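You operate a simulated robot arm through the tools that you are given. There is no shell and no other tool. Be economical: measure what you need, move in short steps, check, and stop when the job is done.

Carry out the task below with a simulated robot arm. There is one attempt and no reset: what you move stays moved.

## Task
Couple the blue sink hose to the floor spigot, with the line let off first.
Fine: feed shut, bleed to nought, couple, feed open again.

The check looks at the end state, three seconds after you hand in, the way a careful person would. Anything else that was tipped, shoved, dropped, spilled or broken makes it a failure.

## Robot
A 7-joint arm with a two-finger parallel gripper on a trunk, on a base that drives. Base frame: it is fixed to the floor where the robot stands at the start and does not move with it; the origin is under the middle of the robot, x ahead of it, y to its left, z up. Lengths are in mm, angles in rad, forces in N, time in s.
Its first joint turns from -2.897 to 2.897 rad. Places, roughly: bench spigot [700, 300, 900]; floor spigot [700, 200, 900]; floor spigot end [700, 200, 900]; manifold bleed key [700, 100, 900]; manifold feed valve [900, 0, 1000]; manifold gauge [1000, 200, 1000]. Payload 3.43 kg.
Tool frame: the origin (TCP) lies between the finger pads and is the grasp point; the fingertips stand 30 mm ahead of it; z points along the fingers, y is the line along which they close. Largest opening 94 mm; finger width 28, thickness 10; the body of the gripper, 50 by 96 mm, starts 55 mm behind the TCP.
Orientation is that of the tool frame in the base frame, as a unit quaternion [x, y, z, w]. With the fingers straight down and closing along the base's y, the tool's x points along the base's -x, its y along +y and its z along -z.

## Interface
- The arm moves only by the tool drive_tool. Its argument "deltas" is a list of rows, each a list of 7 numbers: the turn, a rotation vector about the tool's x, y, z in rad, then the shift along the tool's x, y, z in mm, then the finger opening in mm, from 0 to 94. In form: [[ax, ay, az, dx, dy, dz, jaw], ...]. A call has 1 to 8 rows; each row is the pose to reach, as a shift and turn from the pose commanded when the call began, along the tool's axes at that moment. A row lasts 0.2 s, in which the tool goes at most 50 mm and 0.15 rad; a call with a longer step from one row to the next is refused whole, and so is a gripper value outside its range. A pose out of reach is approached as far as the arm can. The call stops where the force on the tool passes 50 N (or 10 N more than at its start, if that is more) or the arm is blocked; 0.2 s more then pass. Each finger travels about 45 mm/s and halts on what it meets, pressing with about 27 N; the grip force reading is that of the motor and also rises with nothing between the fingers. The clock runs only during rows and for 0.2 s after the last one: add rows that repeat a pose to give the fingers time. The reply holds the time, the measured pose of the TCP, the force on the tool along the base axes, the opening and the grip force, in the units named above and with some noise, with the torque about the TCP (base axes, N m) and any sound that the robot's microphone picked up, and new pictures: "pictures" is both (left out), scene, wrist or none.
- Cameras (640 x 400 px; columns grow to the right, rows downward): "scene" is now at [523, 164, 1363.8]; the picture's right is [-0.35, -0.94, 0.00], its down [-0.60, 0.22, -0.77] and it looks along [0.72, -0.27, -0.64] (base axes); focal length 214 px, centre (320, 200). "wrist" rides on the gripper at [76, 14, -103] in the tool frame; the picture's right is [-0.18, 0.98, 0.00], its down [-0.75, -0.14, -0.64] and it looks along [-0.63, -0.12, 0.77] (tool axes); focal length 243 px, centre (320, 200). There is no depth. A picture from a camera that has moved, and an enlarged one, comes with that camera's place and axes in the base frame and with its lens.
- move_column(by): slides the trunk up (or, below 0, down) by that many mm; the arm and the scene camera ride with it, the base frame stays. It gives what a move gives, with no picture.
- drive_base(legs): drives the robot by 1 to 6 legs, each [ahead, left, turn to the left] in mm, mm and rad, along the robot's own axes; the way and the turn of a leg run together, so that a leg with both is an arc; at most 1500 mm and 3.142 rad a leg. The arm and the cameras ride along, it lands a little off, and it stops where it bumps. It gives what a move gives, and a new picture of the scene camera.
- aim_head(pan, tilt): turns the head with the scene camera to pan (to the left, within 1.798 rad either way) and tilt (down, from -0.506 to 1.204), counted from straight ahead of the robot. It gives what a move gives, and a new picture of the scene camera.
- enlarge(camera, box): a new picture of the part [left, top, right, bottom] of that camera's present view, enlarged. The clock stands still meanwhile.
- sign_off(): hands the job in; it is judged then, once.

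Go step by step. Nothing tells you exact positions but the pictures and the camera data: compare them with the known pose of the tool, close in by small moves and look again before you grip or let go. The budget is 120 turns and 260 pictures, counting those below and the enlarged ones. Unless the task says otherwise, let go and move clear before handing in, and close with one line.

The tools are called after "Request:" as name(argument=value, ...) on one line, values as JSON. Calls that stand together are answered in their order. drive_tool: Moves the arm, as the interface text tells. Its arguments: {"type":"object","properties":{"deltas":{"type":"array","items":{"type":"array","items":{"type":"number"}}},"pictures":{"type":"string","enum":["both","scene","wrist","none"]}},"required":["deltas"]} The other tools are called the same way: move_column (by) slides the trunk up or down; drive_base (legs) drives the base; aim_head (pan, tilt) turns the head that bears the scene camera; enlarge (camera, box) takes an enlarged picture of a part of a camera's view; sign_off () hands the job in.

At the start:

```text
time_s: 0.0
position: [655.5, 2.0, 1255.9]
tool_rot: [0.0, 1.0, -0.001, 0.0]
contact_force: [0.3, 0.0, -0.5]
torque: [-0.03, 0.0, 0.01]
finger_gap: 94.0
finger_force: 0.2
trunk travel left (down, up): [-425.0, 185.0]
robot x, y, heading: [2.8, -0.8, 0.001]
head pan, tilt: [-0.36, 0.689]
```

scene: 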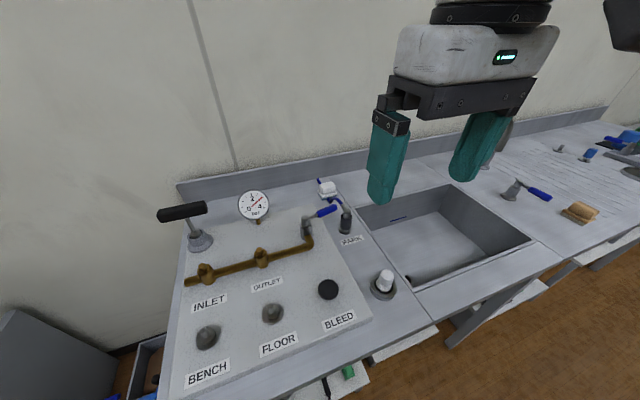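
wrist: 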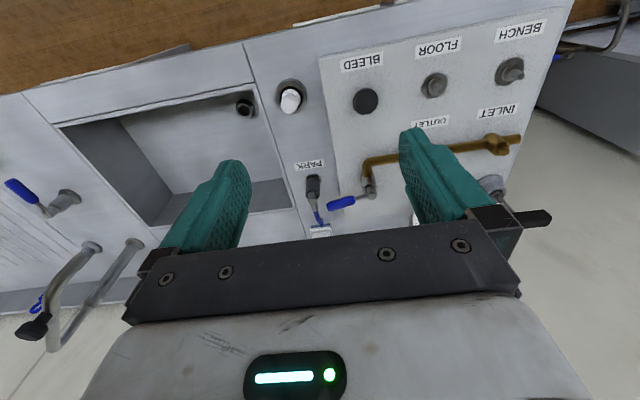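

I see a manifold panel with BENCH and FLOOR spigots, a BLEED key, a gauge, a brass pipe with a blue-handled valve, and a PARK post holding a hose end. I'll enlarge to make out the details.

Request:
enlarge(camera="scene", box=[140, 160, 420, 390])

Request:
enlarge(camera="scene", box=[280, 160, 400, 260])

Request:
enlarge(camera="scene", box=[220, 180, 300, 240])

Request:
enlarge(camera="wrist", box=[260, 20, 560, 240])

```text
1.74 times, centred on (280, 275) of scene
camera zoom: at [523.0, 164.0, 1363.8], right [-0.35, -0.94, 0.0], down [-0.6, 0.22, -0.77], along [0.72, -0.27, -0.64], focal length 373 px, centre (390, 70)
```

zoom: 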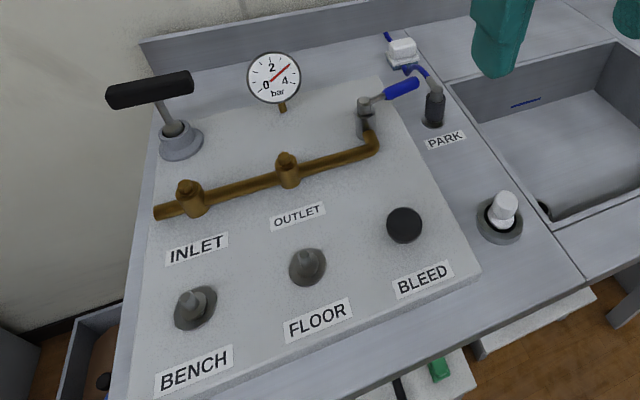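

```text
4.00 times, centred on (340, 210) of scene
camera zoom: at [523.0, 164.0, 1363.8], right [-0.35, -0.94, 0.0], down [-0.6, 0.22, -0.77], along [0.72, -0.27, -0.64], focal length 858 px, centre (240, 160)
```

zoom: 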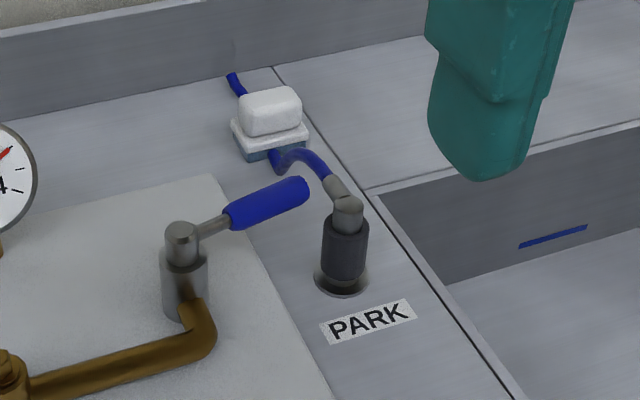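

```text
6.67 times, centred on (260, 210) of scene
camera zoom: at [523.0, 164.0, 1363.8], right [-0.35, -0.94, 0.0], down [-0.6, 0.22, -0.77], along [0.72, -0.27, -0.64], focal length 1430 px, centre (720, 133)
```

zoom: 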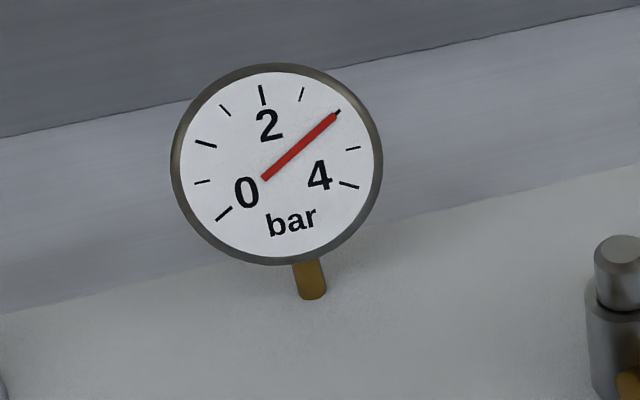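

```text
1.82 times, centred on (410, 130) of wrist
camera zoom: at [578.3, 15.9, 1359.0], right [0.18, 0.98, 0.0], down [0.75, -0.14, 0.64], along [0.63, -0.12, -0.77], focal length 441 px, centre (156, 327)
```

zoom: 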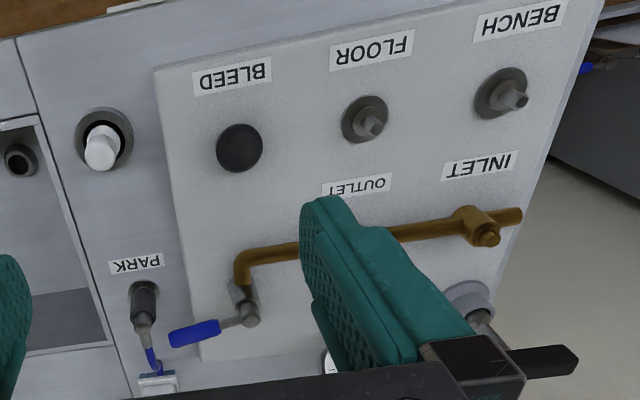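

The gauge reads about 3 bar, and a blue hose is parked on the PARK stub. I'll look around for other hoses before touching anything.

Request:
aim_head(pan=-0.9, tilt=0.6)

Request:
aim_head(pan=0.4, tilt=0.8)

Request:
aim_head(pan=-0.2, tilt=1.1)

```text
time_s: 1.0
position: [655.4, 2.3, 1254.3]
tool_rot: [0.0, 1.0, 0.0, 0.0]
contact_force: [-0.4, -0.6, 0.3]
torque: [0.01, -0.04, -0.03]
finger_gap: 93.9
finger_force: 0.0
trunk travel left (down, up): [-425.0, 185.0]
robot x, y, heading: [-0.3, 3.0, 0.003]
head pan, tilt: [-0.901, 0.6]
camera scene: at [498.1, 124.8, 1371.6], right [-0.78, -0.62, 0.0], down [-0.35, 0.44, -0.82], along [0.51, -0.65, -0.57], focal length 214 px, centre (320, 200)
```

scene: 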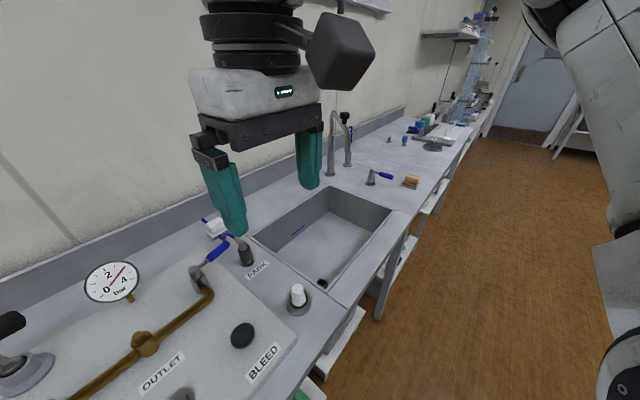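

```text
time_s: 2.4
position: [656.6, 0.9, 1256.5]
tool_rot: [0.0, 1.0, -0.001, 0.0]
contact_force: [-0.2, -0.6, -0.2]
torque: [-0.01, 0.05, -0.02]
finger_gap: 93.9
finger_force: 0.2
trunk travel left (down, up): [-425.0, 185.0]
robot x, y, heading: [-1.3, -0.1, 0.005]
head pan, tilt: [0.4, 0.799]
camera scene: at [517.5, 225.4, 1354.7], right [0.39, -0.92, 0.0], down [-0.66, -0.28, -0.7], along [0.64, 0.27, -0.72], focal length 214 px, centre (320, 200)
```

scene: 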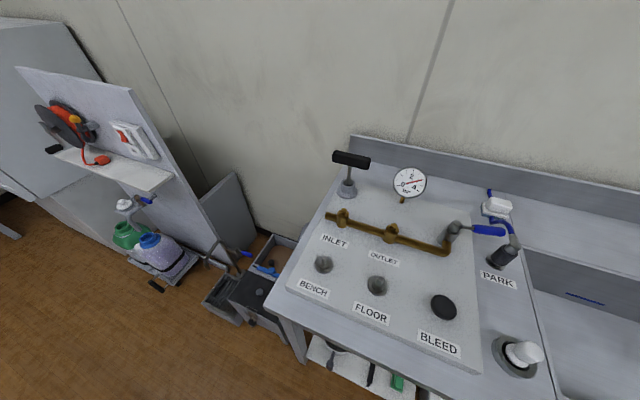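

```text
time_s: 3.4
position: [656.0, 1.4, 1256.5]
tool_rot: [0.0, 1.0, 0.0, 0.0]
contact_force: [0.7, 0.2, -0.1]
torque: [-0.01, -0.01, 0.03]
finger_gap: 93.9
finger_force: 0.0
trunk travel left (down, up): [-425.0, 185.0]
robot x, y, heading: [-1.6, -0.0, 0.001]
head pan, tilt: [-0.201, 1.1]
camera scene: at [505.0, 181.5, 1333.0], right [-0.2, -0.98, 0.0], down [-0.87, 0.18, -0.45], along [0.45, -0.09, -0.89], focal length 214 px, centre (320, 200)
```

scene: 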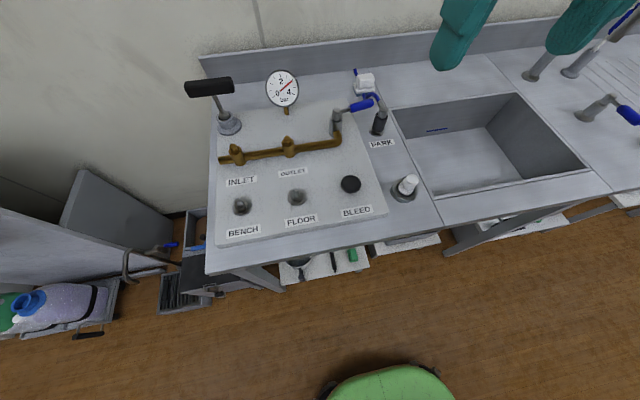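

The PARK hose is the only blue hose near the sink. I'll take a closer look at the valve, the knob and the stubs.

Request:
enlarge(camera="scene", box=[310, 60, 410, 140])

Request:
enlarge(camera="scene", box=[210, 130, 430, 250])

Request:
enlarge(camera="scene", box=[180, 60, 300, 140])

```text
5.00 times, centred on (360, 100) of scene
camera zoom: at [505.0, 181.5, 1333.0], right [-0.2, -0.98, 0.0], down [-0.87, 0.18, -0.45], along [0.45, -0.09, -0.89], focal length 1072 px, centre (120, 700)
```

zoom: 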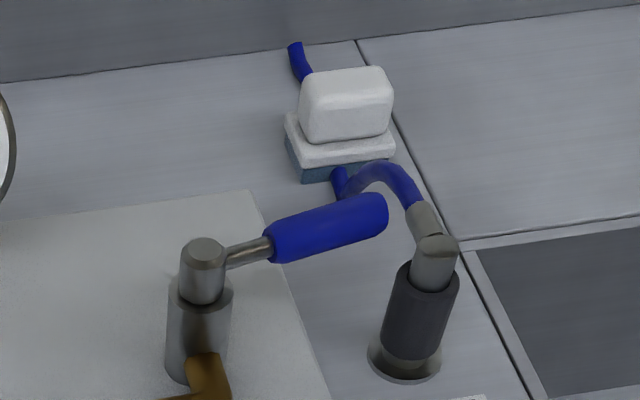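

```text
2.91 times, centred on (320, 190) of scene
camera zoom: at [505.0, 181.5, 1333.0], right [-0.2, -0.98, 0.0], down [-0.87, 0.18, -0.45], along [0.45, -0.09, -0.89], focal length 624 px, centre (320, 229)
```

zoom: 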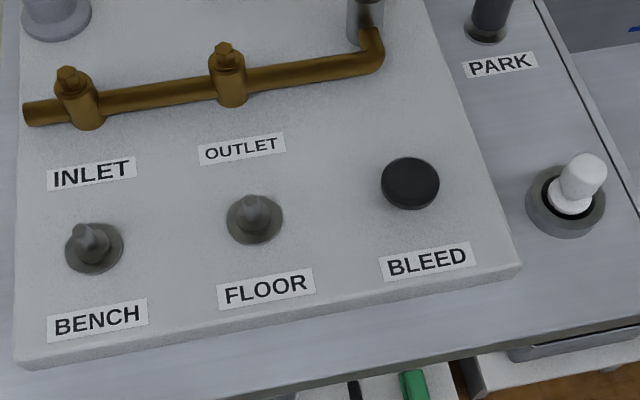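

```text
5.00 times, centred on (240, 100) of scene
camera zoom: at [505.0, 181.5, 1333.0], right [-0.2, -0.98, 0.0], down [-0.87, 0.18, -0.45], along [0.45, -0.09, -0.89], focal length 1072 px, centre (720, 700)
```

zoom: 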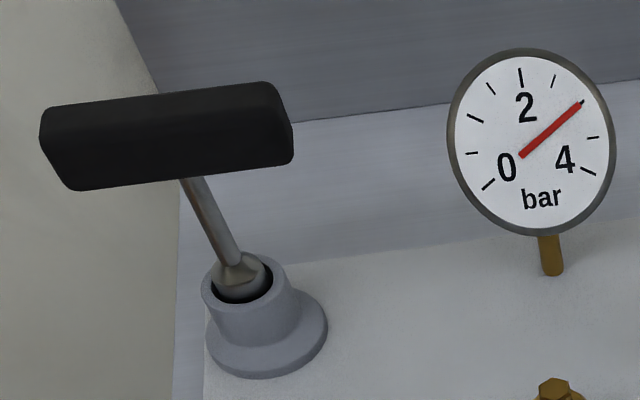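

The feed valve's stem is at about (866, 71, 1018). Its lever points along -y, in line with the pipe, so the feed is open. I'll bring the wrist camera closer for a better look.

Request:
drive_tool(deltas=[[0, 0, 0, -20, 10, 40, 94], [0, 0, 0, -40, 20, 80, 94], [0, 0, 0, -65, 38, 120, 94], [0, 0, 0, -65, 38, 120, 94]], pictures="wrist")

Request:
enlarge(camera="wrist", box=[200, 80, 440, 260])

```text
refused: row 3 steps farther than a row can; nothing moved
```

```text
2.22 times, centred on (320, 170) of wrist
camera zoom: at [578.3, 15.9, 1358.9], right [0.18, 0.98, 0.0], down [0.75, -0.14, 0.64], along [0.63, -0.12, -0.77], focal length 539 px, centre (320, 267)
```

zoom: 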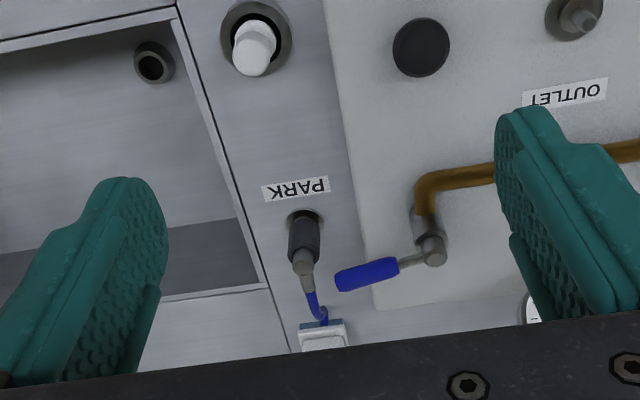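

The row steps were too long, so I'll use shorter ones.

Request:
drive_tool(deltas=[[0, 0, 0, -16, 10, 30, 94], [0, 0, 0, -32, 20, 60, 94], [0, 0, 0, -48, 30, 90, 94], [0, 0, 0, -64, 38, 120, 94], [0, 0, 0, -64, 38, 120, 94]], pictures="wrist")

Request:
aim_head(pan=-0.5, tilt=0.75)

```text
time_s: 4.6
position: [719.4, 40.2, 1135.0]
tool_rot: [0.0, 1.0, 0.0, 0.0]
contact_force: [0.3, -0.4, -0.7]
torque: [-0.01, -0.06, -0.03]
finger_gap: 94.2
finger_force: 0.0
trunk travel left (down, up): [-425.0, 185.0]
robot x, y, heading: [1.7, 1.1, -0.002]
head pan, tilt: [-0.201, 1.1]
camera wrist: at [642.4, 54.3, 1237.8], right [0.18, 0.98, 0.0], down [0.75, -0.14, 0.64], along [0.63, -0.12, -0.77], focal length 243 px, centre (320, 200)
```

wrist: 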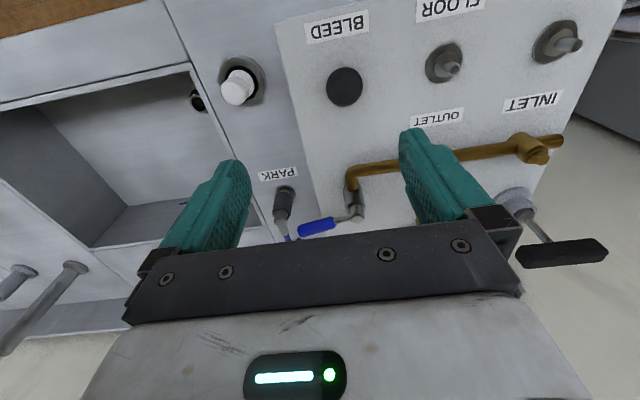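

```text
time_s: 5.5
position: [719.6, 39.7, 1134.9]
tool_rot: [0.0, 1.0, -0.001, 0.001]
contact_force: [0.0, 0.0, -0.8]
torque: [-0.01, 0.01, 0.0]
finger_gap: 93.9
finger_force: 0.2
trunk travel left (down, up): [-425.0, 185.0]
robot x, y, heading: [3.7, 0.8, 0.001]
head pan, tilt: [-0.499, 0.75]
camera scene: at [515.9, 154.5, 1358.6], right [-0.48, -0.88, 0.0], down [-0.6, 0.33, -0.73], along [0.64, -0.35, -0.68], focal length 214 px, centre (320, 200)
```

scene: 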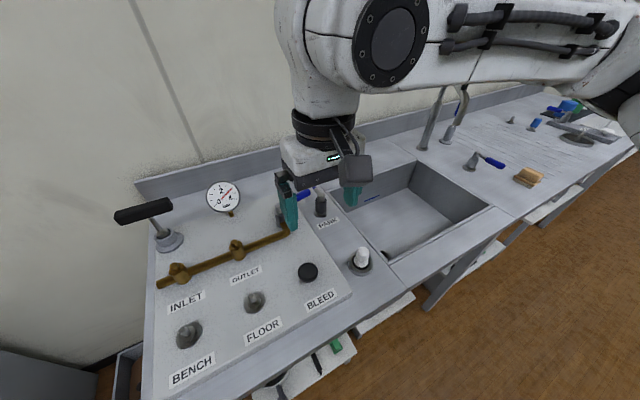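

Next I'll turn the tool so the jaws straddle the lever.

Request:
drive_tool(deltas=[[0, 0, -0.14, 0, 0, 0, 94], [0, 0, -0.28, 0, 0, 0, 94], [0, 0, -0.42, 0, 0, 0, 94], [0, 0, -0.56, 0, 0, 0, 94], [0, 0, -0.7, 0, 0, 0, 94], [0, 0, -0.84, 0, 0, 0, 94], [0, 0, -0.98, 0, 0, 0, 94], [0, 0, -0.98, 0, 0, 0, 94]], pictures="none")

Request:
drive_tool(deltas=[[0, 0, -0.14, 0, 0, 0, 60], [0, 0, -0.28, 0, 0, 0, 60], [0, 0, -0.42, 0, 0, 0, 60], [0, 0, -0.56, 0, 0, 0, 60], [0, 0, -0.7, 0, 0, 0, 60], [0, 0, -0.74, 0, 0, 0, 60], [0, 0, -0.74, 0, 0, 0, 60]], pictures="both")

```text
time_s: 7.3
position: [719.4, 39.2, 1136.7]
tool_rot: [-0.472, 0.882, 0.0, 0.0]
contact_force: [0.1, -0.1, 0.3]
torque: [0.0, 0.0, -0.01]
finger_gap: 93.8
finger_force: 0.1
trunk travel left (down, up): [-425.0, 185.0]
robot x, y, heading: [2.5, 3.7, -0.001]
head pan, tilt: [-0.499, 0.75]
```

```text
time_s: 8.9
position: [720.3, 40.0, 1136.2]
tool_rot: [0.758, -0.653, 0.001, 0.0]
contact_force: [-0.6, -0.3, 0.0]
torque: [0.01, -0.01, 0.01]
finger_gap: 60.0
finger_force: 0.1
trunk travel left (down, up): [-425.0, 185.0]
robot x, y, heading: [-3.0, -1.4, -0.003]
head pan, tilt: [-0.499, 0.75]
camera scene: at [515.9, 154.4, 1358.7], right [-0.48, -0.88, 0.0], down [-0.6, 0.33, -0.73], along [0.64, -0.35, -0.68], focal length 214 px, centre (320, 200)
camera wrist: at [715.8, -38.0, 1239.1], right [-1.0, 0.03, 0.0], down [0.03, 0.77, 0.64], along [0.02, 0.64, -0.77], focal length 243 px, centre (320, 200)
```

scene: 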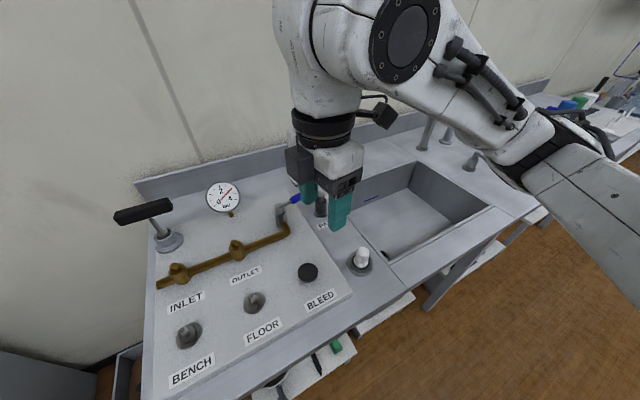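
wrist: 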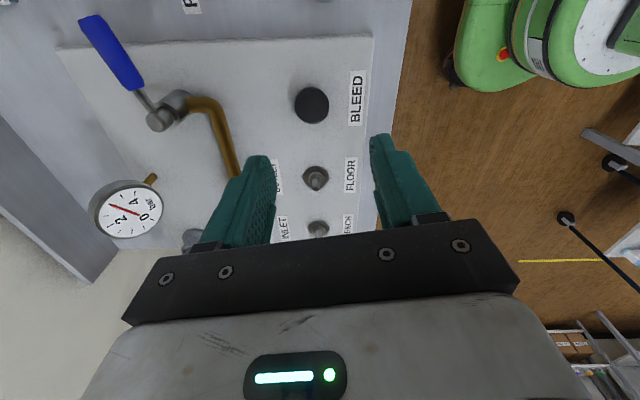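

I'll refine the valve's position with enlarged pictures from both cameras.

Request:
enlarge(camera="scene", box=[260, 170, 340, 230])

Request:
enlarge(camera="wrist", box=[60, 0, 240, 140])

```text
6.67 times, centred on (300, 200) of scene
camera zoom: at [515.9, 154.4, 1358.7], right [-0.48, -0.88, 0.0], down [-0.6, 0.33, -0.73], along [0.64, -0.35, -0.68], focal length 1430 px, centre (453, 200)
```

zoom: 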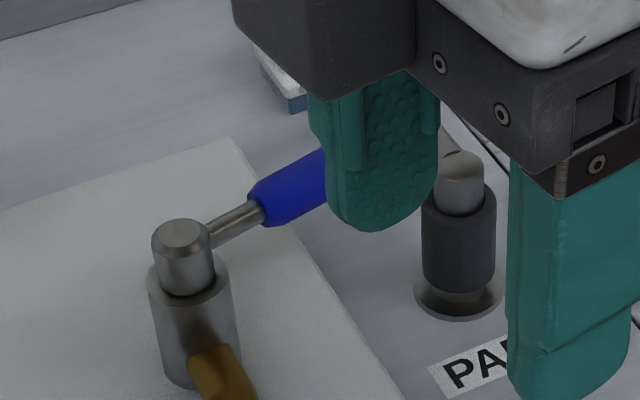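

```text
2.86 times, centred on (150, 70) of wrist
camera zoom: at [715.8, -38.0, 1239.1], right [-1.0, 0.03, 0.0], down [0.03, 0.77, 0.64], along [0.02, 0.64, -0.77], focal length 693 px, centre (806, 571)
```

zoom: 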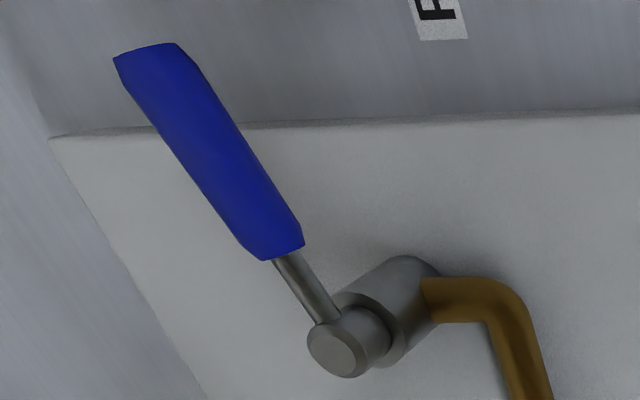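

The stem top works out at (899, 62, 982). The lever handle runs from (910, 27) to (919, -31) at z≈971. I'll move above the handle.

Request:
drive_tool(deltas=[[0, 0, 0, 13, -37, 0, 60], [0, 0, 0, 27, -75, 0, 60], [0, 0, 0, 40, -112, 10, 60], [0, 0, 0, 53, -149, 30, 60], [0, 0, 0, 66.5, -186, 50, 60], [0, 0, 0, 66.5, -186, 50, 46], [0, 0, 0, 66.5, -186, 50, 46]], pictures="both")

```text
time_s: 10.5
position: [913.5, 2.4, 1085.7]
tool_rot: [0.759, -0.652, 0.0, -0.001]
contact_force: [-0.4, -0.2, -0.2]
torque: [0.02, 0.0, 0.0]
finger_gap: 45.9
finger_force: 0.0
trunk travel left (down, up): [-425.0, 185.0]
robot x, y, heading: [-2.3, 0.6, 0.005]
head pan, tilt: [-0.499, 0.75]
camera scene: at [516.0, 154.4, 1358.7], right [-0.48, -0.88, 0.0], down [-0.6, 0.33, -0.73], along [0.64, -0.35, -0.68], focal length 214 px, centre (320, 200)
camera wrist: at [910.2, -75.9, 1188.9], right [-1.0, 0.04, 0.0], down [0.03, 0.77, 0.64], along [0.02, 0.64, -0.77], focal length 243 px, centre (320, 200)
```

scene: 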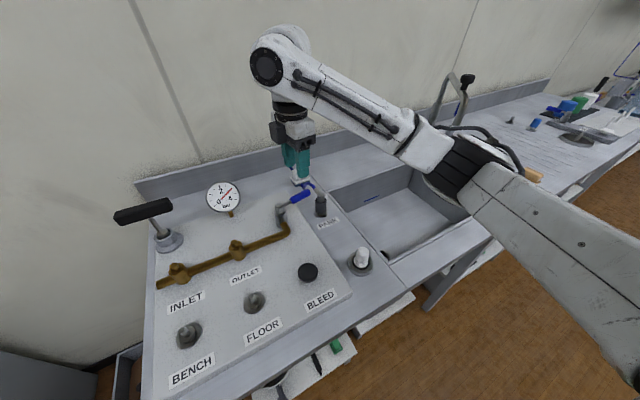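
wrist: 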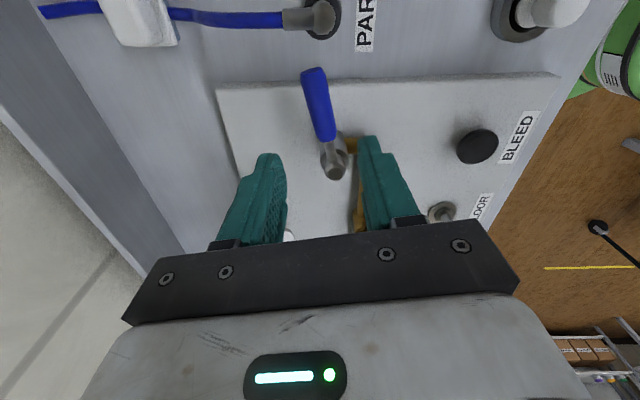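

The jaws sit over the handle and the geometry agrees across views. I'll descend.

Request:
drive_tool(deltas=[[0, 0, 0, 0, 2, 35, 46], [0, 0, 0, 0, 2, 70, 46], [0, 0, 0, 0, 2, 90, 46], [0, 0, 0, 0, 2, 103, 46], [0, 0, 0, 0, 2, 103, 46]], pictures="both")

Request:
enlarge(camera="scene", box=[250, 150, 350, 230])

```text
time_s: 11.7
position: [911.3, -0.9, 983.8]
tool_rot: [0.758, -0.653, 0.0, 0.0]
contact_force: [0.3, 0.4, -0.8]
torque: [0.0, 0.02, -0.01]
finger_gap: 45.9
finger_force: 0.0
trunk travel left (down, up): [-425.0, 185.0]
robot x, y, heading: [0.1, -4.2, 0.002]
head pan, tilt: [-0.499, 0.75]
camera scene: at [516.0, 154.4, 1358.7], right [-0.48, -0.88, 0.0], down [-0.6, 0.33, -0.73], along [0.64, -0.35, -0.68], focal length 214 px, centre (320, 200)
camera wrist: at [908.4, -78.2, 1087.0], right [-1.0, 0.04, 0.0], down [0.03, 0.77, 0.64], along [0.02, 0.64, -0.77], focal length 243 px, centre (320, 200)
```

scene: 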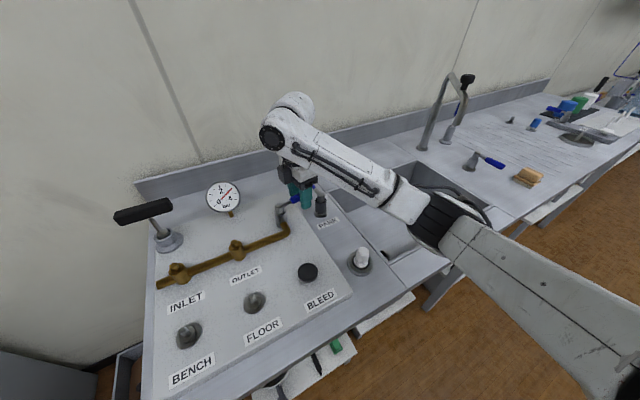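
wrist: 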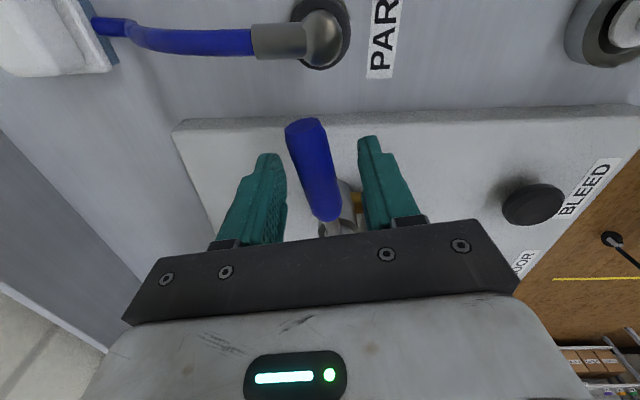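

```text
5.00 times, centred on (300, 190) of scene
camera zoom: at [516.0, 154.4, 1358.7], right [-0.48, -0.88, 0.0], down [-0.6, 0.33, -0.73], along [0.64, -0.35, -0.68], focal length 1072 px, centre (420, 250)
```

zoom: 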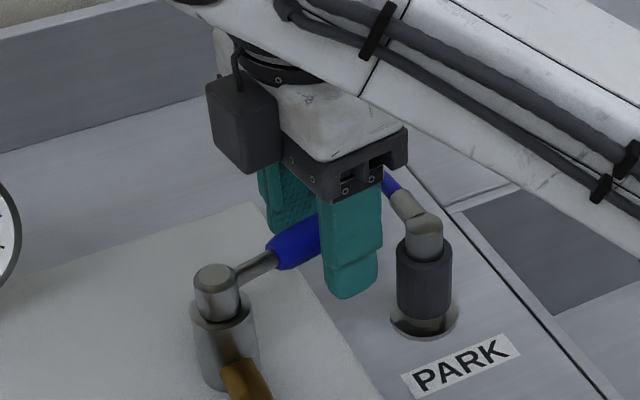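

The lever is between the pads. I'll close on it.

Request:
drive_tool(deltas=[[0, 0, 0, 0, 0, 0, 30], [0, 0, 0, 0, 0, 0, 14], [0, 0, 0, 0, 0, 0, 10], [0, 0, 0, 0, 0, 0, 10]], pictures="wrist")

```text
time_s: 12.7
position: [911.1, -1.1, 984.4]
tool_rot: [0.759, -0.651, -0.001, 0.001]
contact_force: [-11.3, -2.2, -0.2]
torque: [-0.02, 0.13, 1.26]
finger_gap: 18.6
finger_force: 45.4
trunk travel left (down, up): [-425.0, 185.0]
robot x, y, heading: [0.6, 3.4, -0.002]
head pan, tilt: [-0.499, 0.75]
camera wrist: at [907.8, -78.2, 1087.2], right [-1.0, 0.03, 0.0], down [0.03, 0.77, 0.64], along [0.02, 0.64, -0.77], focal length 243 px, centre (320, 200)
```

wrist: 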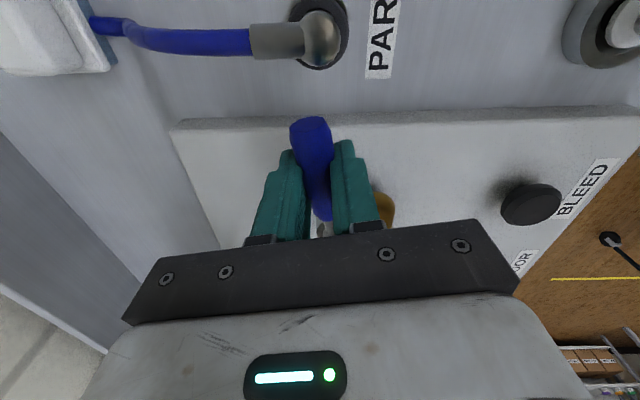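

Gripped at an 18.6 mm gap. I'll try swinging the lever toward -x about the stem (pivot at roughly tool x = -64), watching the force.

Request:
drive_tool(deltas=[[0, 0, 0.1, -0.3, 6.4, 0, 10], [0, 0, 0.2, -1.3, 12.7, 0, 10], [0, 0, 0.3, -2.9, 18.9, 0, 10]], pictures="none")

```text
time_s: 13.2
position: [908.8, -0.1, 984.4]
tool_rot: [0.707, -0.707, 0.005, -0.008]
contact_force: [27.8, 0.5, -13.6]
torque: [0.14, -0.4, 1.2]
finger_gap: 22.5
finger_force: 45.2
trunk travel left (down, up): [-425.0, 185.0]
robot x, y, heading: [1.4, 3.8, 0.0]
head pan, tilt: [-0.499, 0.75]
stopped in row 2: the force on the tool passed its limit at 60 N (the readings are from after the stop); the commanded pose is now the measured one
```

That direction hits the stop, so the lever must close toward +x. I'll realign and swing the other way.

Request:
drive_tool(deltas=[[0, 0, -0.07, 0, -1, 0, 24], [0, 0, -0.15, 0, -2.5, 0, 24], [0, 0, -0.15, 0, -2.5, 0, 10], [0, 0, -0.15, 0, -2.5, 0, 10]], pictures="none")

```text
time_s: 14.2
position: [911.0, 1.1, 986.5]
tool_rot: [0.759, -0.651, 0.005, -0.007]
contact_force: [12.6, -1.9, 3.4]
torque: [-0.14, -0.22, 0.67]
finger_gap: 18.5
finger_force: 42.5
trunk travel left (down, up): [-425.0, 185.0]
robot x, y, heading: [1.4, 0.3, -0.001]
head pan, tilt: [-0.499, 0.75]
```

Request:
drive_tool(deltas=[[0, 0, -0.1, -0.3, -6.2, 0, 10], [0, 0, -0.2, -1.2, -12.3, 0, 10], [0, 0, -0.3, -2.8, -18.3, 0, 10]], pictures="both")

```text
time_s: 15.0
position: [927.7, 4.5, 986.5]
tool_rot: [0.848, -0.53, 0.004, -0.006]
contact_force: [0.4, -3.2, -2.7]
torque: [0.81, 0.41, 0.01]
finger_gap: 18.3
finger_force: 45.1
trunk travel left (down, up): [-425.0, 185.0]
robot x, y, heading: [-2.7, -3.5, -0.001]
head pan, tilt: [-0.499, 0.75]
camera scene: at [516.9, 154.6, 1358.5], right [-0.48, -0.88, 0.0], down [-0.6, 0.33, -0.73], along [0.64, -0.35, -0.68], focal length 214 px, centre (320, 200)
camera wrist: at [946.2, -70.1, 1089.6], right [-0.96, -0.27, -0.01], down [-0.21, 0.74, 0.64], along [-0.16, 0.62, -0.77], focal length 243 px, centre (320, 200)
```

scene: 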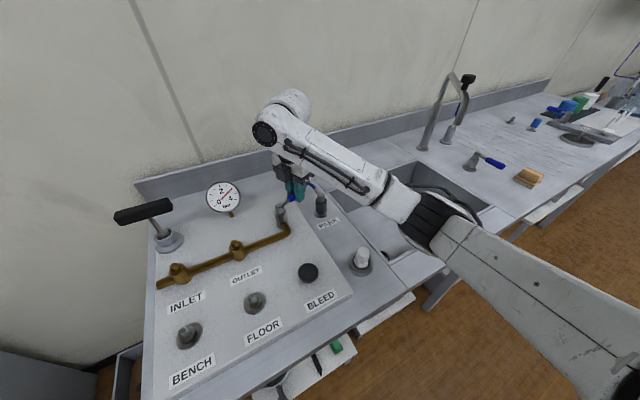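
wrist: 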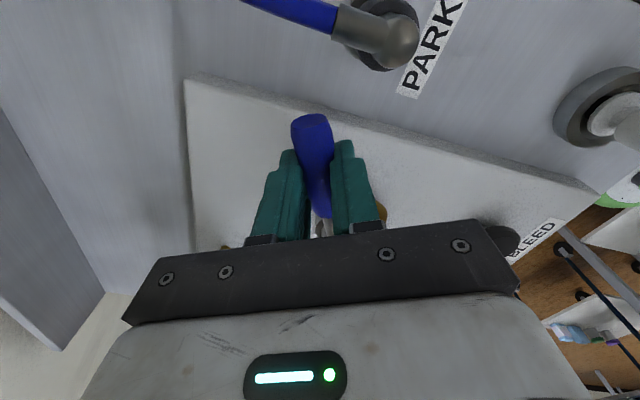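

It turns freely this way, so I'll continue.

Request:
drive_tool(deltas=[[0, 0, -0.1, -0.3, -6.2, 0, 10], [0, 0, -0.2, -1.2, -12.3, 0, 10], [0, 0, -0.3, -2.8, -18.3, 0, 10], [0, 0, -0.4, -4.9, -24.1, 0, 10], [0, 0, -0.5, -7.6, -29.7, 0, 10], [0, 0, -0.6, -10.8, -35.0, 0, 10]], pictures="wrist")

```text
time_s: 16.4
position: [955.1, 31.4, 986.8]
tool_rot: [0.966, -0.257, 0.008, -0.003]
contact_force: [5.8, -2.6, -4.9]
torque: [0.37, 0.64, -0.07]
finger_gap: 18.3
finger_force: 45.2
trunk travel left (down, up): [-425.0, 185.0]
robot x, y, heading: [-1.3, 2.3, 0.002]
head pan, tilt: [-0.499, 0.75]
camera wrist: at [1011.9, -19.7, 1090.4], right [-0.65, -0.76, -0.01], down [-0.59, 0.49, 0.63], along [-0.48, 0.42, -0.77], focal length 243 px, centre (320, 200)
```

wrist: 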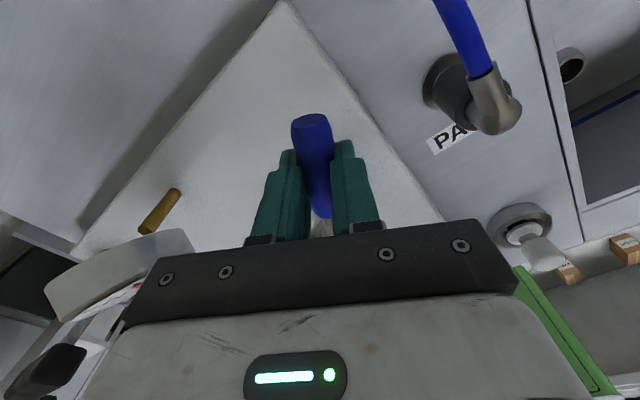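

Request:
drive_tool(deltas=[[0, 0, -0.1, -0.3, -6.2, 0, 10], [0, 0, -0.2, -1.2, -12.3, 0, 10], [0, 0, -0.3, -2.8, -18.3, 0, 10], [0, 0, -0.4, -4.9, -24.1, 0, 10], [0, 0, -0.5, -7.6, -29.7, 0, 10], [0, 0, -0.6, -10.8, -35.0, 0, 10]], pictures="both")

```text
time_s: 17.8
position: [962.1, 62.1, 985.9]
tool_rot: [0.999, 0.038, 0.008, 0.0]
contact_force: [11.4, -9.1, -4.0]
torque: [-0.15, -0.67, -1.49]
finger_gap: 19.8
finger_force: 45.3
trunk travel left (down, up): [-425.0, 185.0]
robot x, y, heading: [0.5, 0.2, 0.001]
head pan, tilt: [-0.499, 0.75]
camera scene: at [517.5, 153.8, 1358.5], right [-0.48, -0.88, 0.0], down [-0.6, 0.33, -0.73], along [0.64, -0.35, -0.68], focal length 214 px, centre (320, 200)
camera wrist: at [1037.4, 54.3, 1090.9], right [-0.11, -0.99, 0.0], down [-0.77, 0.08, 0.63], along [-0.63, 0.07, -0.78], focal length 243 px, centre (320, 200)
```

scene: 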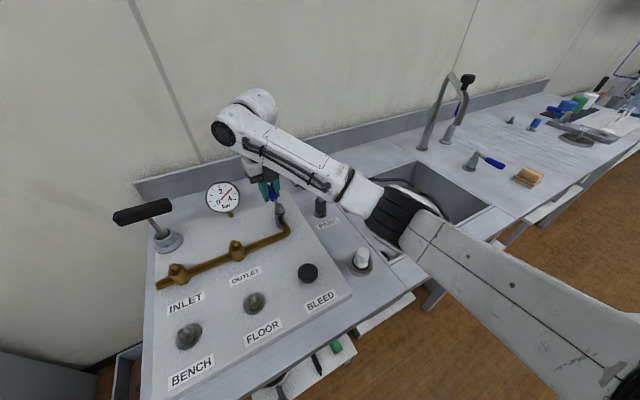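
wrist: 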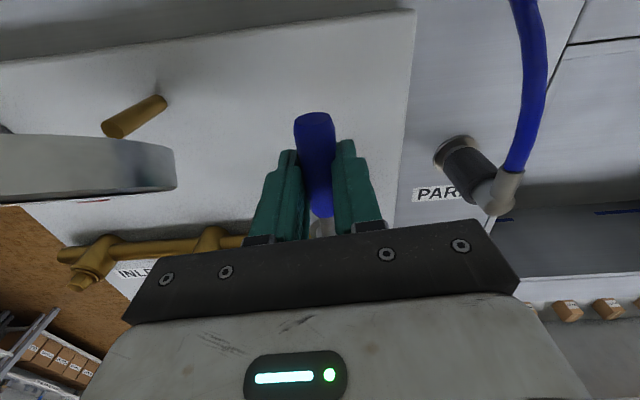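

The force is starting to build, so the lever is at or near its stop. I'll give one small nudge to confirm.

Request:
drive_tool(deltas=[[0, 0, -0.03, 0, -3, 0, 10], [0, 0, -0.05, 0, -6, 0, 10]], pictures="none")

```text
time_s: 18.4
position: [962.8, 63.6, 986.7]
tool_rot: [0.998, 0.061, 0.008, 0.002]
contact_force: [15.1, -34.4, -6.1]
torque: [-0.44, 0.33, -1.35]
finger_gap: 20.9
finger_force: 45.1
trunk travel left (down, up): [-425.0, 185.0]
robot x, y, heading: [-2.1, -3.8, -0.004]
head pan, tilt: [-0.499, 0.75]
```

The lever is at the stop, so the feed is shut. I'll release, lift and turn back.

Request:
drive_tool(deltas=[[0, 0, 0, 0, 2, 0, 30], [0, 0, 0, 0, 2, 0, 50], [0, 0, 0, 0, 2, 0, 50], [0, 0, 0, 0, 2, -40, 50], [0, 0, 0, 0, 2, -80, 50], [0, 0, 0, 0, 2, -110, 50]], pictures="wrist")

Request:
drive_tool(deltas=[[0, 0, 0.14, -10, 0, -5, 50], [0, 0, 0.28, -30, 0, -10, 50], [0, 0, 0.42, -60, 0, -15, 50], [0, 0, 0.56, -90, 0, -20, 50], [0, 0, 0.7, -120, 0, -20, 50], [0, 0, 0.84, -150, 0, -20, 50], [0, 0, 0.98, -180, 0, -20, 50], [0, 0, 1.12, -210, 0, -20, 50]], pictures="none")

```text
time_s: 19.8
position: [960.8, 71.5, 1098.1]
tool_rot: [0.998, 0.066, 0.007, -0.001]
contact_force: [-0.1, 0.5, 0.2]
torque: [0.0, 0.0, 0.01]
finger_gap: 49.9
finger_force: 0.0
trunk travel left (down, up): [-425.0, 185.0]
robot x, y, heading: [1.9, 1.6, 0.003]
head pan, tilt: [-0.499, 0.75]
camera wrist: at [1035.5, 66.8, 1202.1], right [-0.05, -1.0, 0.0], down [-0.77, 0.04, 0.63], along [-0.63, 0.04, -0.78], focal length 243 px, centre (320, 200)
```

wrist: 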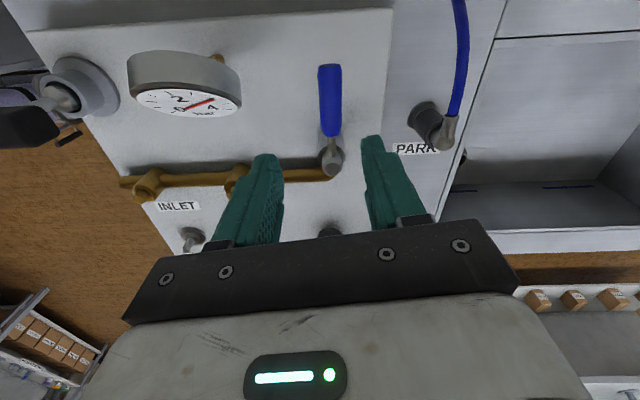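

```text
time_s: 21.6
position: [749.2, 41.6, 1113.6]
tool_rot: [0.88, -0.475, 0.006, -0.005]
contact_force: [0.5, -0.5, -0.3]
torque: [-0.04, -0.01, -0.04]
finger_gap: 49.9
finger_force: 0.0
trunk travel left (down, up): [-425.0, 185.0]
robot x, y, heading: [-1.6, -3.4, -0.002]
head pan, tilt: [-0.499, 0.75]
```

Request:
drive_tool(deltas=[[0, 0, 0.145, 0, 0, 0, 50], [0, 0, 0.29, 0, 0, 0, 50], [0, 0, 0.435, 0, 0, 0, 50], [0, 0, 0.58, 0, 0, 0, 50], [0, 0, 0.725, 0, 0, 0, 50], [0, 0, 0.87, 0, 0, 0, 50], [0, 0, 1.015, 0, 0, 0, 50], [0, 0, 1.16, 0, 0, 0, 50]], pictures="none")

Request:
drive_tool(deltas=[[0, 0, 0.14, 0, 0, 0, 50], [0, 0, 0.28, 0, 0, 0, 50], [0, 0, 0.42, 0, 0, 0, 50], [0, 0, 0.56, 0, 0, 0, 50], [0, 0, 0.7, 0, 0, 0, 50], [0, 0, 0.84, 0, 0, 0, 50], [0, 0, 0.99, 0, 0, 0, 50], [0, 0, 0.99, 0, 0, 0, 50]], pictures="none")

```text
time_s: 23.4
position: [750.6, 42.4, 1113.4]
tool_rot: [-0.475, 0.88, -0.002, 0.008]
contact_force: [0.0, -0.1, -1.0]
torque: [-0.01, -0.01, 0.0]
finger_gap: 50.0
finger_force: 0.1
trunk travel left (down, up): [-425.0, 185.0]
robot x, y, heading: [-0.5, -0.7, -0.002]
head pan, tilt: [-0.499, 0.75]
```

```text
time_s: 25.2
position: [750.6, 43.6, 1113.8]
tool_rot: [0.0, 1.0, 0.002, 0.008]
contact_force: [-0.3, -0.2, 0.3]
torque: [-0.01, 0.0, -0.01]
finger_gap: 50.0
finger_force: 0.0
trunk travel left (down, up): [-425.0, 185.0]
robot x, y, heading: [2.0, 1.1, 0.0]
head pan, tilt: [-0.499, 0.75]
```

Request:
drive_tool(deltas=[[0.004, 0.016, 0, 33, 15, 20, 50], [0.004, 0.016, 0, 66, 30, 45, 50], [0.004, 0.016, 0, 100, 44, 74, 50], [0.004, 0.016, 0, 100, 44, 74, 50]], pictures="both")

Request:
enlarge(camera="wrist", box=[220, 60, 420, 230])

Request:
enlarge(camera="scene", box=[250, 230, 370, 310])

```text
time_s: 26.2
position: [658.7, 87.3, 1037.0]
tool_rot: [-0.002, 1.0, 0.0, -0.001]
contact_force: [-0.1, -0.5, 0.1]
torque: [0.04, -0.01, 0.04]
finger_gap: 50.0
finger_force: 0.0
out of reach, approached as far as the arm can: row 3, 4
trunk travel left (down, up): [-425.0, 185.0]
robot x, y, heading: [3.5, 1.6, 0.001]
head pan, tilt: [-0.499, 0.75]
camera scene: at [516.7, 154.8, 1358.7], right [-0.48, -0.88, 0.0], down [-0.6, 0.33, -0.73], along [0.64, -0.35, -0.68], focal length 214 px, centre (320, 200)
camera wrist: at [581.4, 102.0, 1141.0], right [0.18, 0.98, 0.0], down [0.76, -0.14, 0.64], along [0.63, -0.11, -0.77], focal length 243 px, centre (320, 200)
```

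scene: 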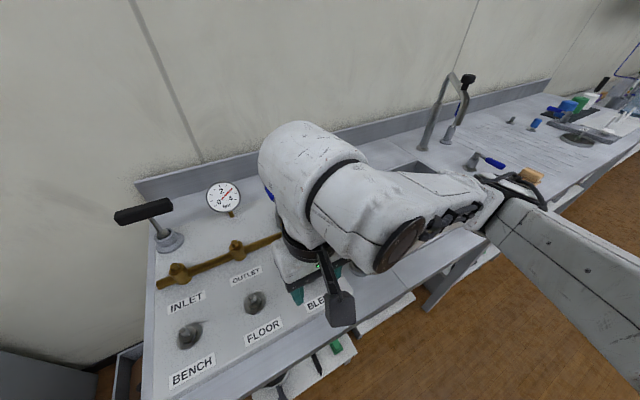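
wrist: 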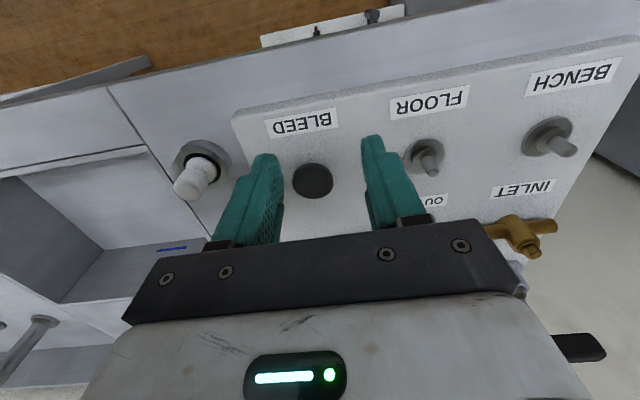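

```text
2.35 times, centred on (320, 145) of wrist
camera zoom: at [581.4, 102.0, 1141.0], right [0.18, 0.98, 0.0], down [0.76, -0.14, 0.64], along [0.63, -0.11, -0.77], focal length 571 px, centre (320, 329)
```

zoom: 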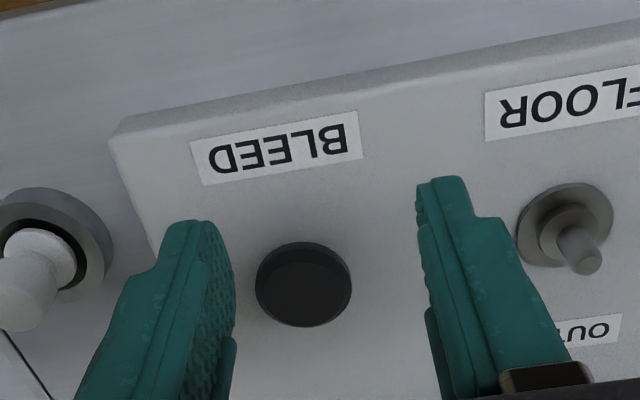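

```text
5.00 times, centred on (310, 270) of scene
camera zoom: at [516.7, 154.8, 1358.7], right [-0.48, -0.88, 0.0], down [-0.6, 0.33, -0.73], along [0.64, -0.35, -0.68], focal length 1072 px, centre (370, -150)
```

zoom: 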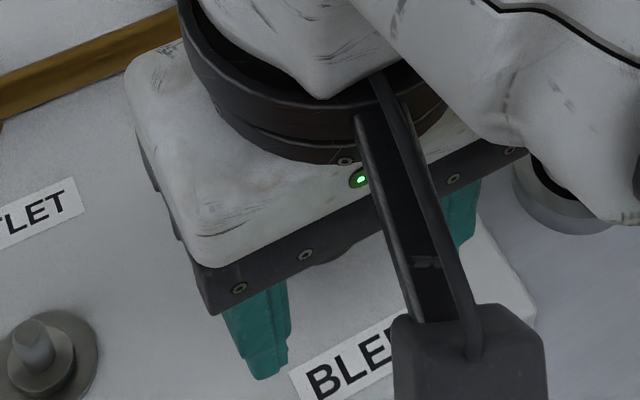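

The bleed knob sits at about (728, 67, 926) and is a plain round cap. I'll hover over it with the fingers closed and try a press.

Request:
drive_tool(deltas=[[0, 0, 0, -25, -7, 0, 30], [0, 0, 0, -50, -14, 10, 10], [0, 0, 0, -76, -20, 30, 0], [0, 0, 0, -76, -20, 50, 0], [0, 0, 0, -76, -20, 50, 0]], pictures="wrist")

```text
time_s: 27.4
position: [732.6, 69.6, 989.5]
tool_rot: [-0.002, 1.0, -0.001, -0.001]
contact_force: [1.2, -0.6, 0.3]
torque: [0.03, 0.01, 0.01]
finger_gap: 0.1
finger_force: 27.4
trunk travel left (down, up): [-425.0, 185.0]
robot x, y, heading: [1.0, -0.1, -0.001]
head pan, tilt: [-0.499, 0.75]
camera wrist: at [656.4, 84.0, 1092.3], right [0.18, 0.98, 0.0], down [0.75, -0.14, 0.64], along [0.63, -0.12, -0.77], focal length 243 px, centre (320, 200)
```

wrist: 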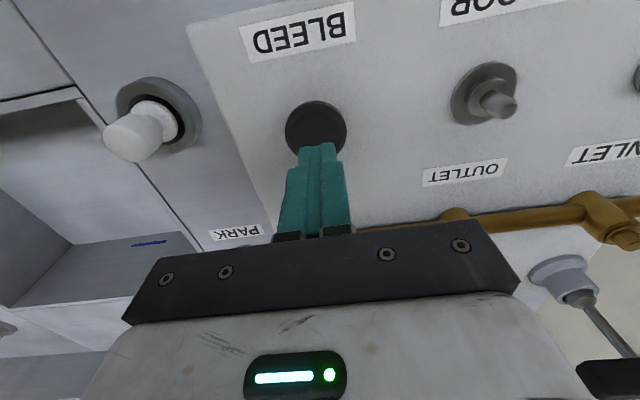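

Well centred. I'll press down slowly, watching the force and listening.

Request:
drive_tool(deltas=[[0, 0, 0, 4, -2, 15, 0], [0, 0, 0, 4, -2, 24, 0], [0, 0, 0, 4, -2, 30, 0], [0, 0, 0, 4, -2, 34, 0], [0, 0, 0, 4, -2, 38, 0], [0, 0, 0, 4, -2, 42, 0]], pictures="both")

```text
time_s: 28.7
position: [729.9, 67.9, 955.6]
tool_rot: [-0.003, 1.0, 0.001, 0.004]
contact_force: [-12.3, -1.8, 37.6]
torque: [-0.04, 0.82, 0.19]
finger_gap: 0.0
finger_force: 26.8
trunk travel left (down, up): [-425.0, 185.0]
robot x, y, heading: [0.7, -3.1, -0.002]
head pan, tilt: [-0.499, 0.75]
heard: click
stopped in row 6: the force on the tool passed its limit at 55 N (the readings are from after the stop); the commanded pose is now the measured one
camera scene: at [514.7, 154.8, 1359.7], right [-0.48, -0.88, 0.0], down [-0.6, 0.33, -0.73], along [0.64, -0.35, -0.68], focal length 214 px, centre (320, 200)
camera wrist: at [651.6, 81.5, 1057.2], right [0.18, 0.98, 0.0], down [0.75, -0.14, 0.65], along [0.64, -0.11, -0.76], focal length 243 px, centre (320, 200)
```

scene: 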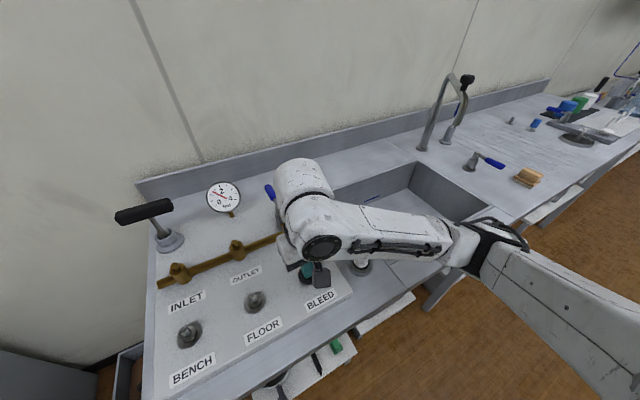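
wrist: 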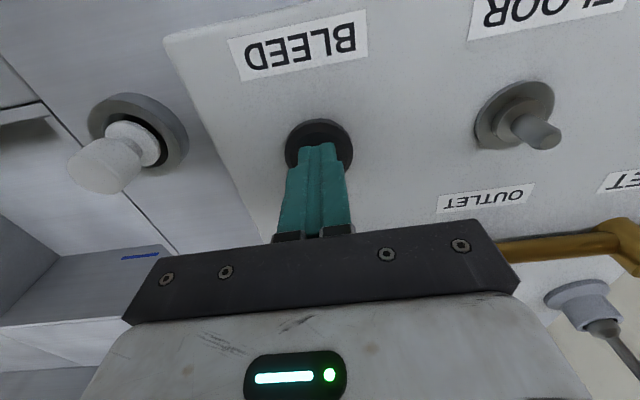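

A click, and the gauge needle has moved. I'll zoom in on the gauge while holding the press.

Request:
enlarge(camera="scene", box=[195, 175, 255, 220])

Request:
drive_tool(deltas=[[0, 0, 0, 0, 0, 0, 0], [0, 0, 0, 0, 0, 0, 0], [0, 0, 0, 0, 0, 0, 0], [0, 0, 0, 0, 0, 0, 0], [0, 0, 0, 0, 0, 0, 0], [0, 0, 0, 0, 0, 0, 0], [0, 0, 0, 0, 0, 0, 0], [0, 0, 0, 0, 0, 0, 0]], pictures="none")

Request:
enlarge(camera="scene", box=[195, 175, 255, 220])

```text
8.89 times, centred on (225, 198) of scene
camera zoom: at [514.7, 154.8, 1359.7], right [-0.48, -0.88, 0.0], down [-0.6, 0.33, -0.73], along [0.64, -0.35, -0.68], focal length 1906 px, centre (1164, 222)
```

zoom: 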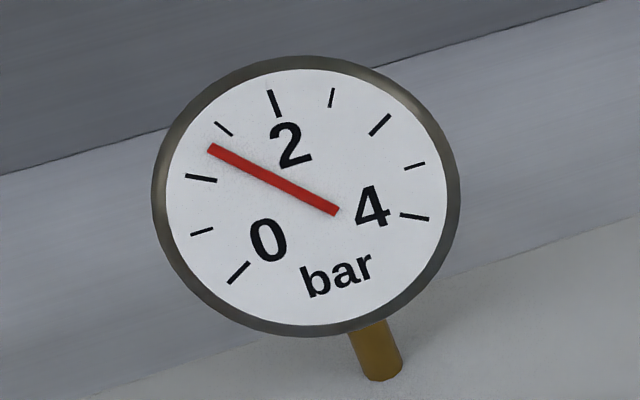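

```text
time_s: 29.4
position: [730.4, 67.5, 955.4]
tool_rot: [-0.005, 1.0, 0.002, 0.007]
contact_force: [-11.8, -0.6, 34.5]
torque: [-0.07, 0.82, 0.2]
finger_gap: 0.0
finger_force: 27.1
trunk travel left (down, up): [-425.0, 185.0]
robot x, y, heading: [0.5, -0.4, 0.001]
head pan, tilt: [-0.499, 0.75]
stopped in row 3: the force on the tool passed its limit at 51 N (the readings are from after the stop); the commanded pose is now the measured one
```

```text
8.89 times, centred on (225, 198) of scene
camera zoom: at [514.8, 154.8, 1359.1], right [-0.48, -0.88, 0.0], down [-0.6, 0.33, -0.73], along [0.64, -0.35, -0.68], focal length 1906 px, centre (1164, 222)
```

zoom: 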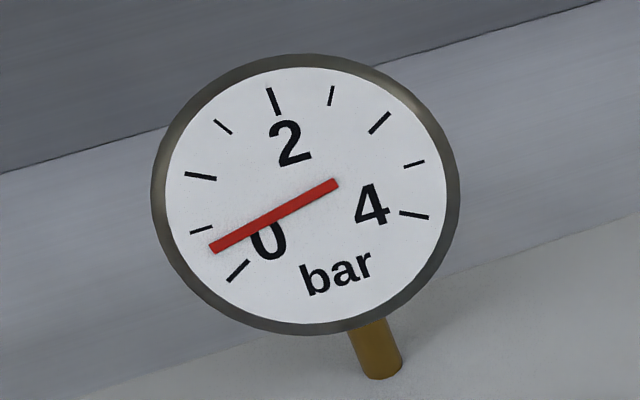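

The pressure is falling, so I'll keep holding, a little lighter.

Request:
drive_tool(deltas=[[0, 0, 0, 0, 0, -0.6, 0], [0, 0, 0, 0, 0, -0.6, 0], [0, 0, 0, 0, 0, -0.6, 0], [0, 0, 0, 0, 0, -0.6, 0], [0, 0, 0, 0, 0, -0.6, 0], [0, 0, 0, 0, 0, -0.6, 0], [0, 0, 0, 0, 0, -0.6, 0], [0, 0, 0, 0, 0, -0.6, 0]], pictures="none")

Request:
enlarge(camera="scene", box=[195, 175, 255, 220])

```text
time_s: 31.2
position: [729.8, 68.1, 954.4]
tool_rot: [-0.003, 1.0, 0.002, 0.006]
contact_force: [-5.9, -1.4, 41.2]
torque: [-0.02, 0.58, 0.01]
finger_gap: 0.0
finger_force: 27.1
trunk travel left (down, up): [-425.0, 185.0]
robot x, y, heading: [-0.1, -2.5, 0.003]
head pan, tilt: [-0.499, 0.75]
```

```text
8.89 times, centred on (225, 198) of scene
camera zoom: at [515.0, 154.8, 1359.4], right [-0.48, -0.88, 0.0], down [-0.6, 0.33, -0.73], along [0.64, -0.35, -0.68], focal length 1906 px, centre (1164, 222)
```

zoom: 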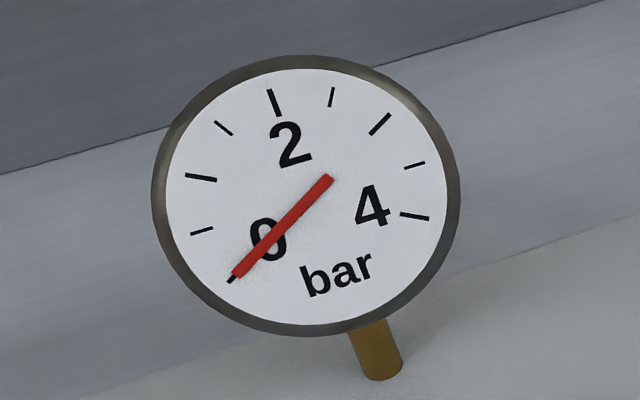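

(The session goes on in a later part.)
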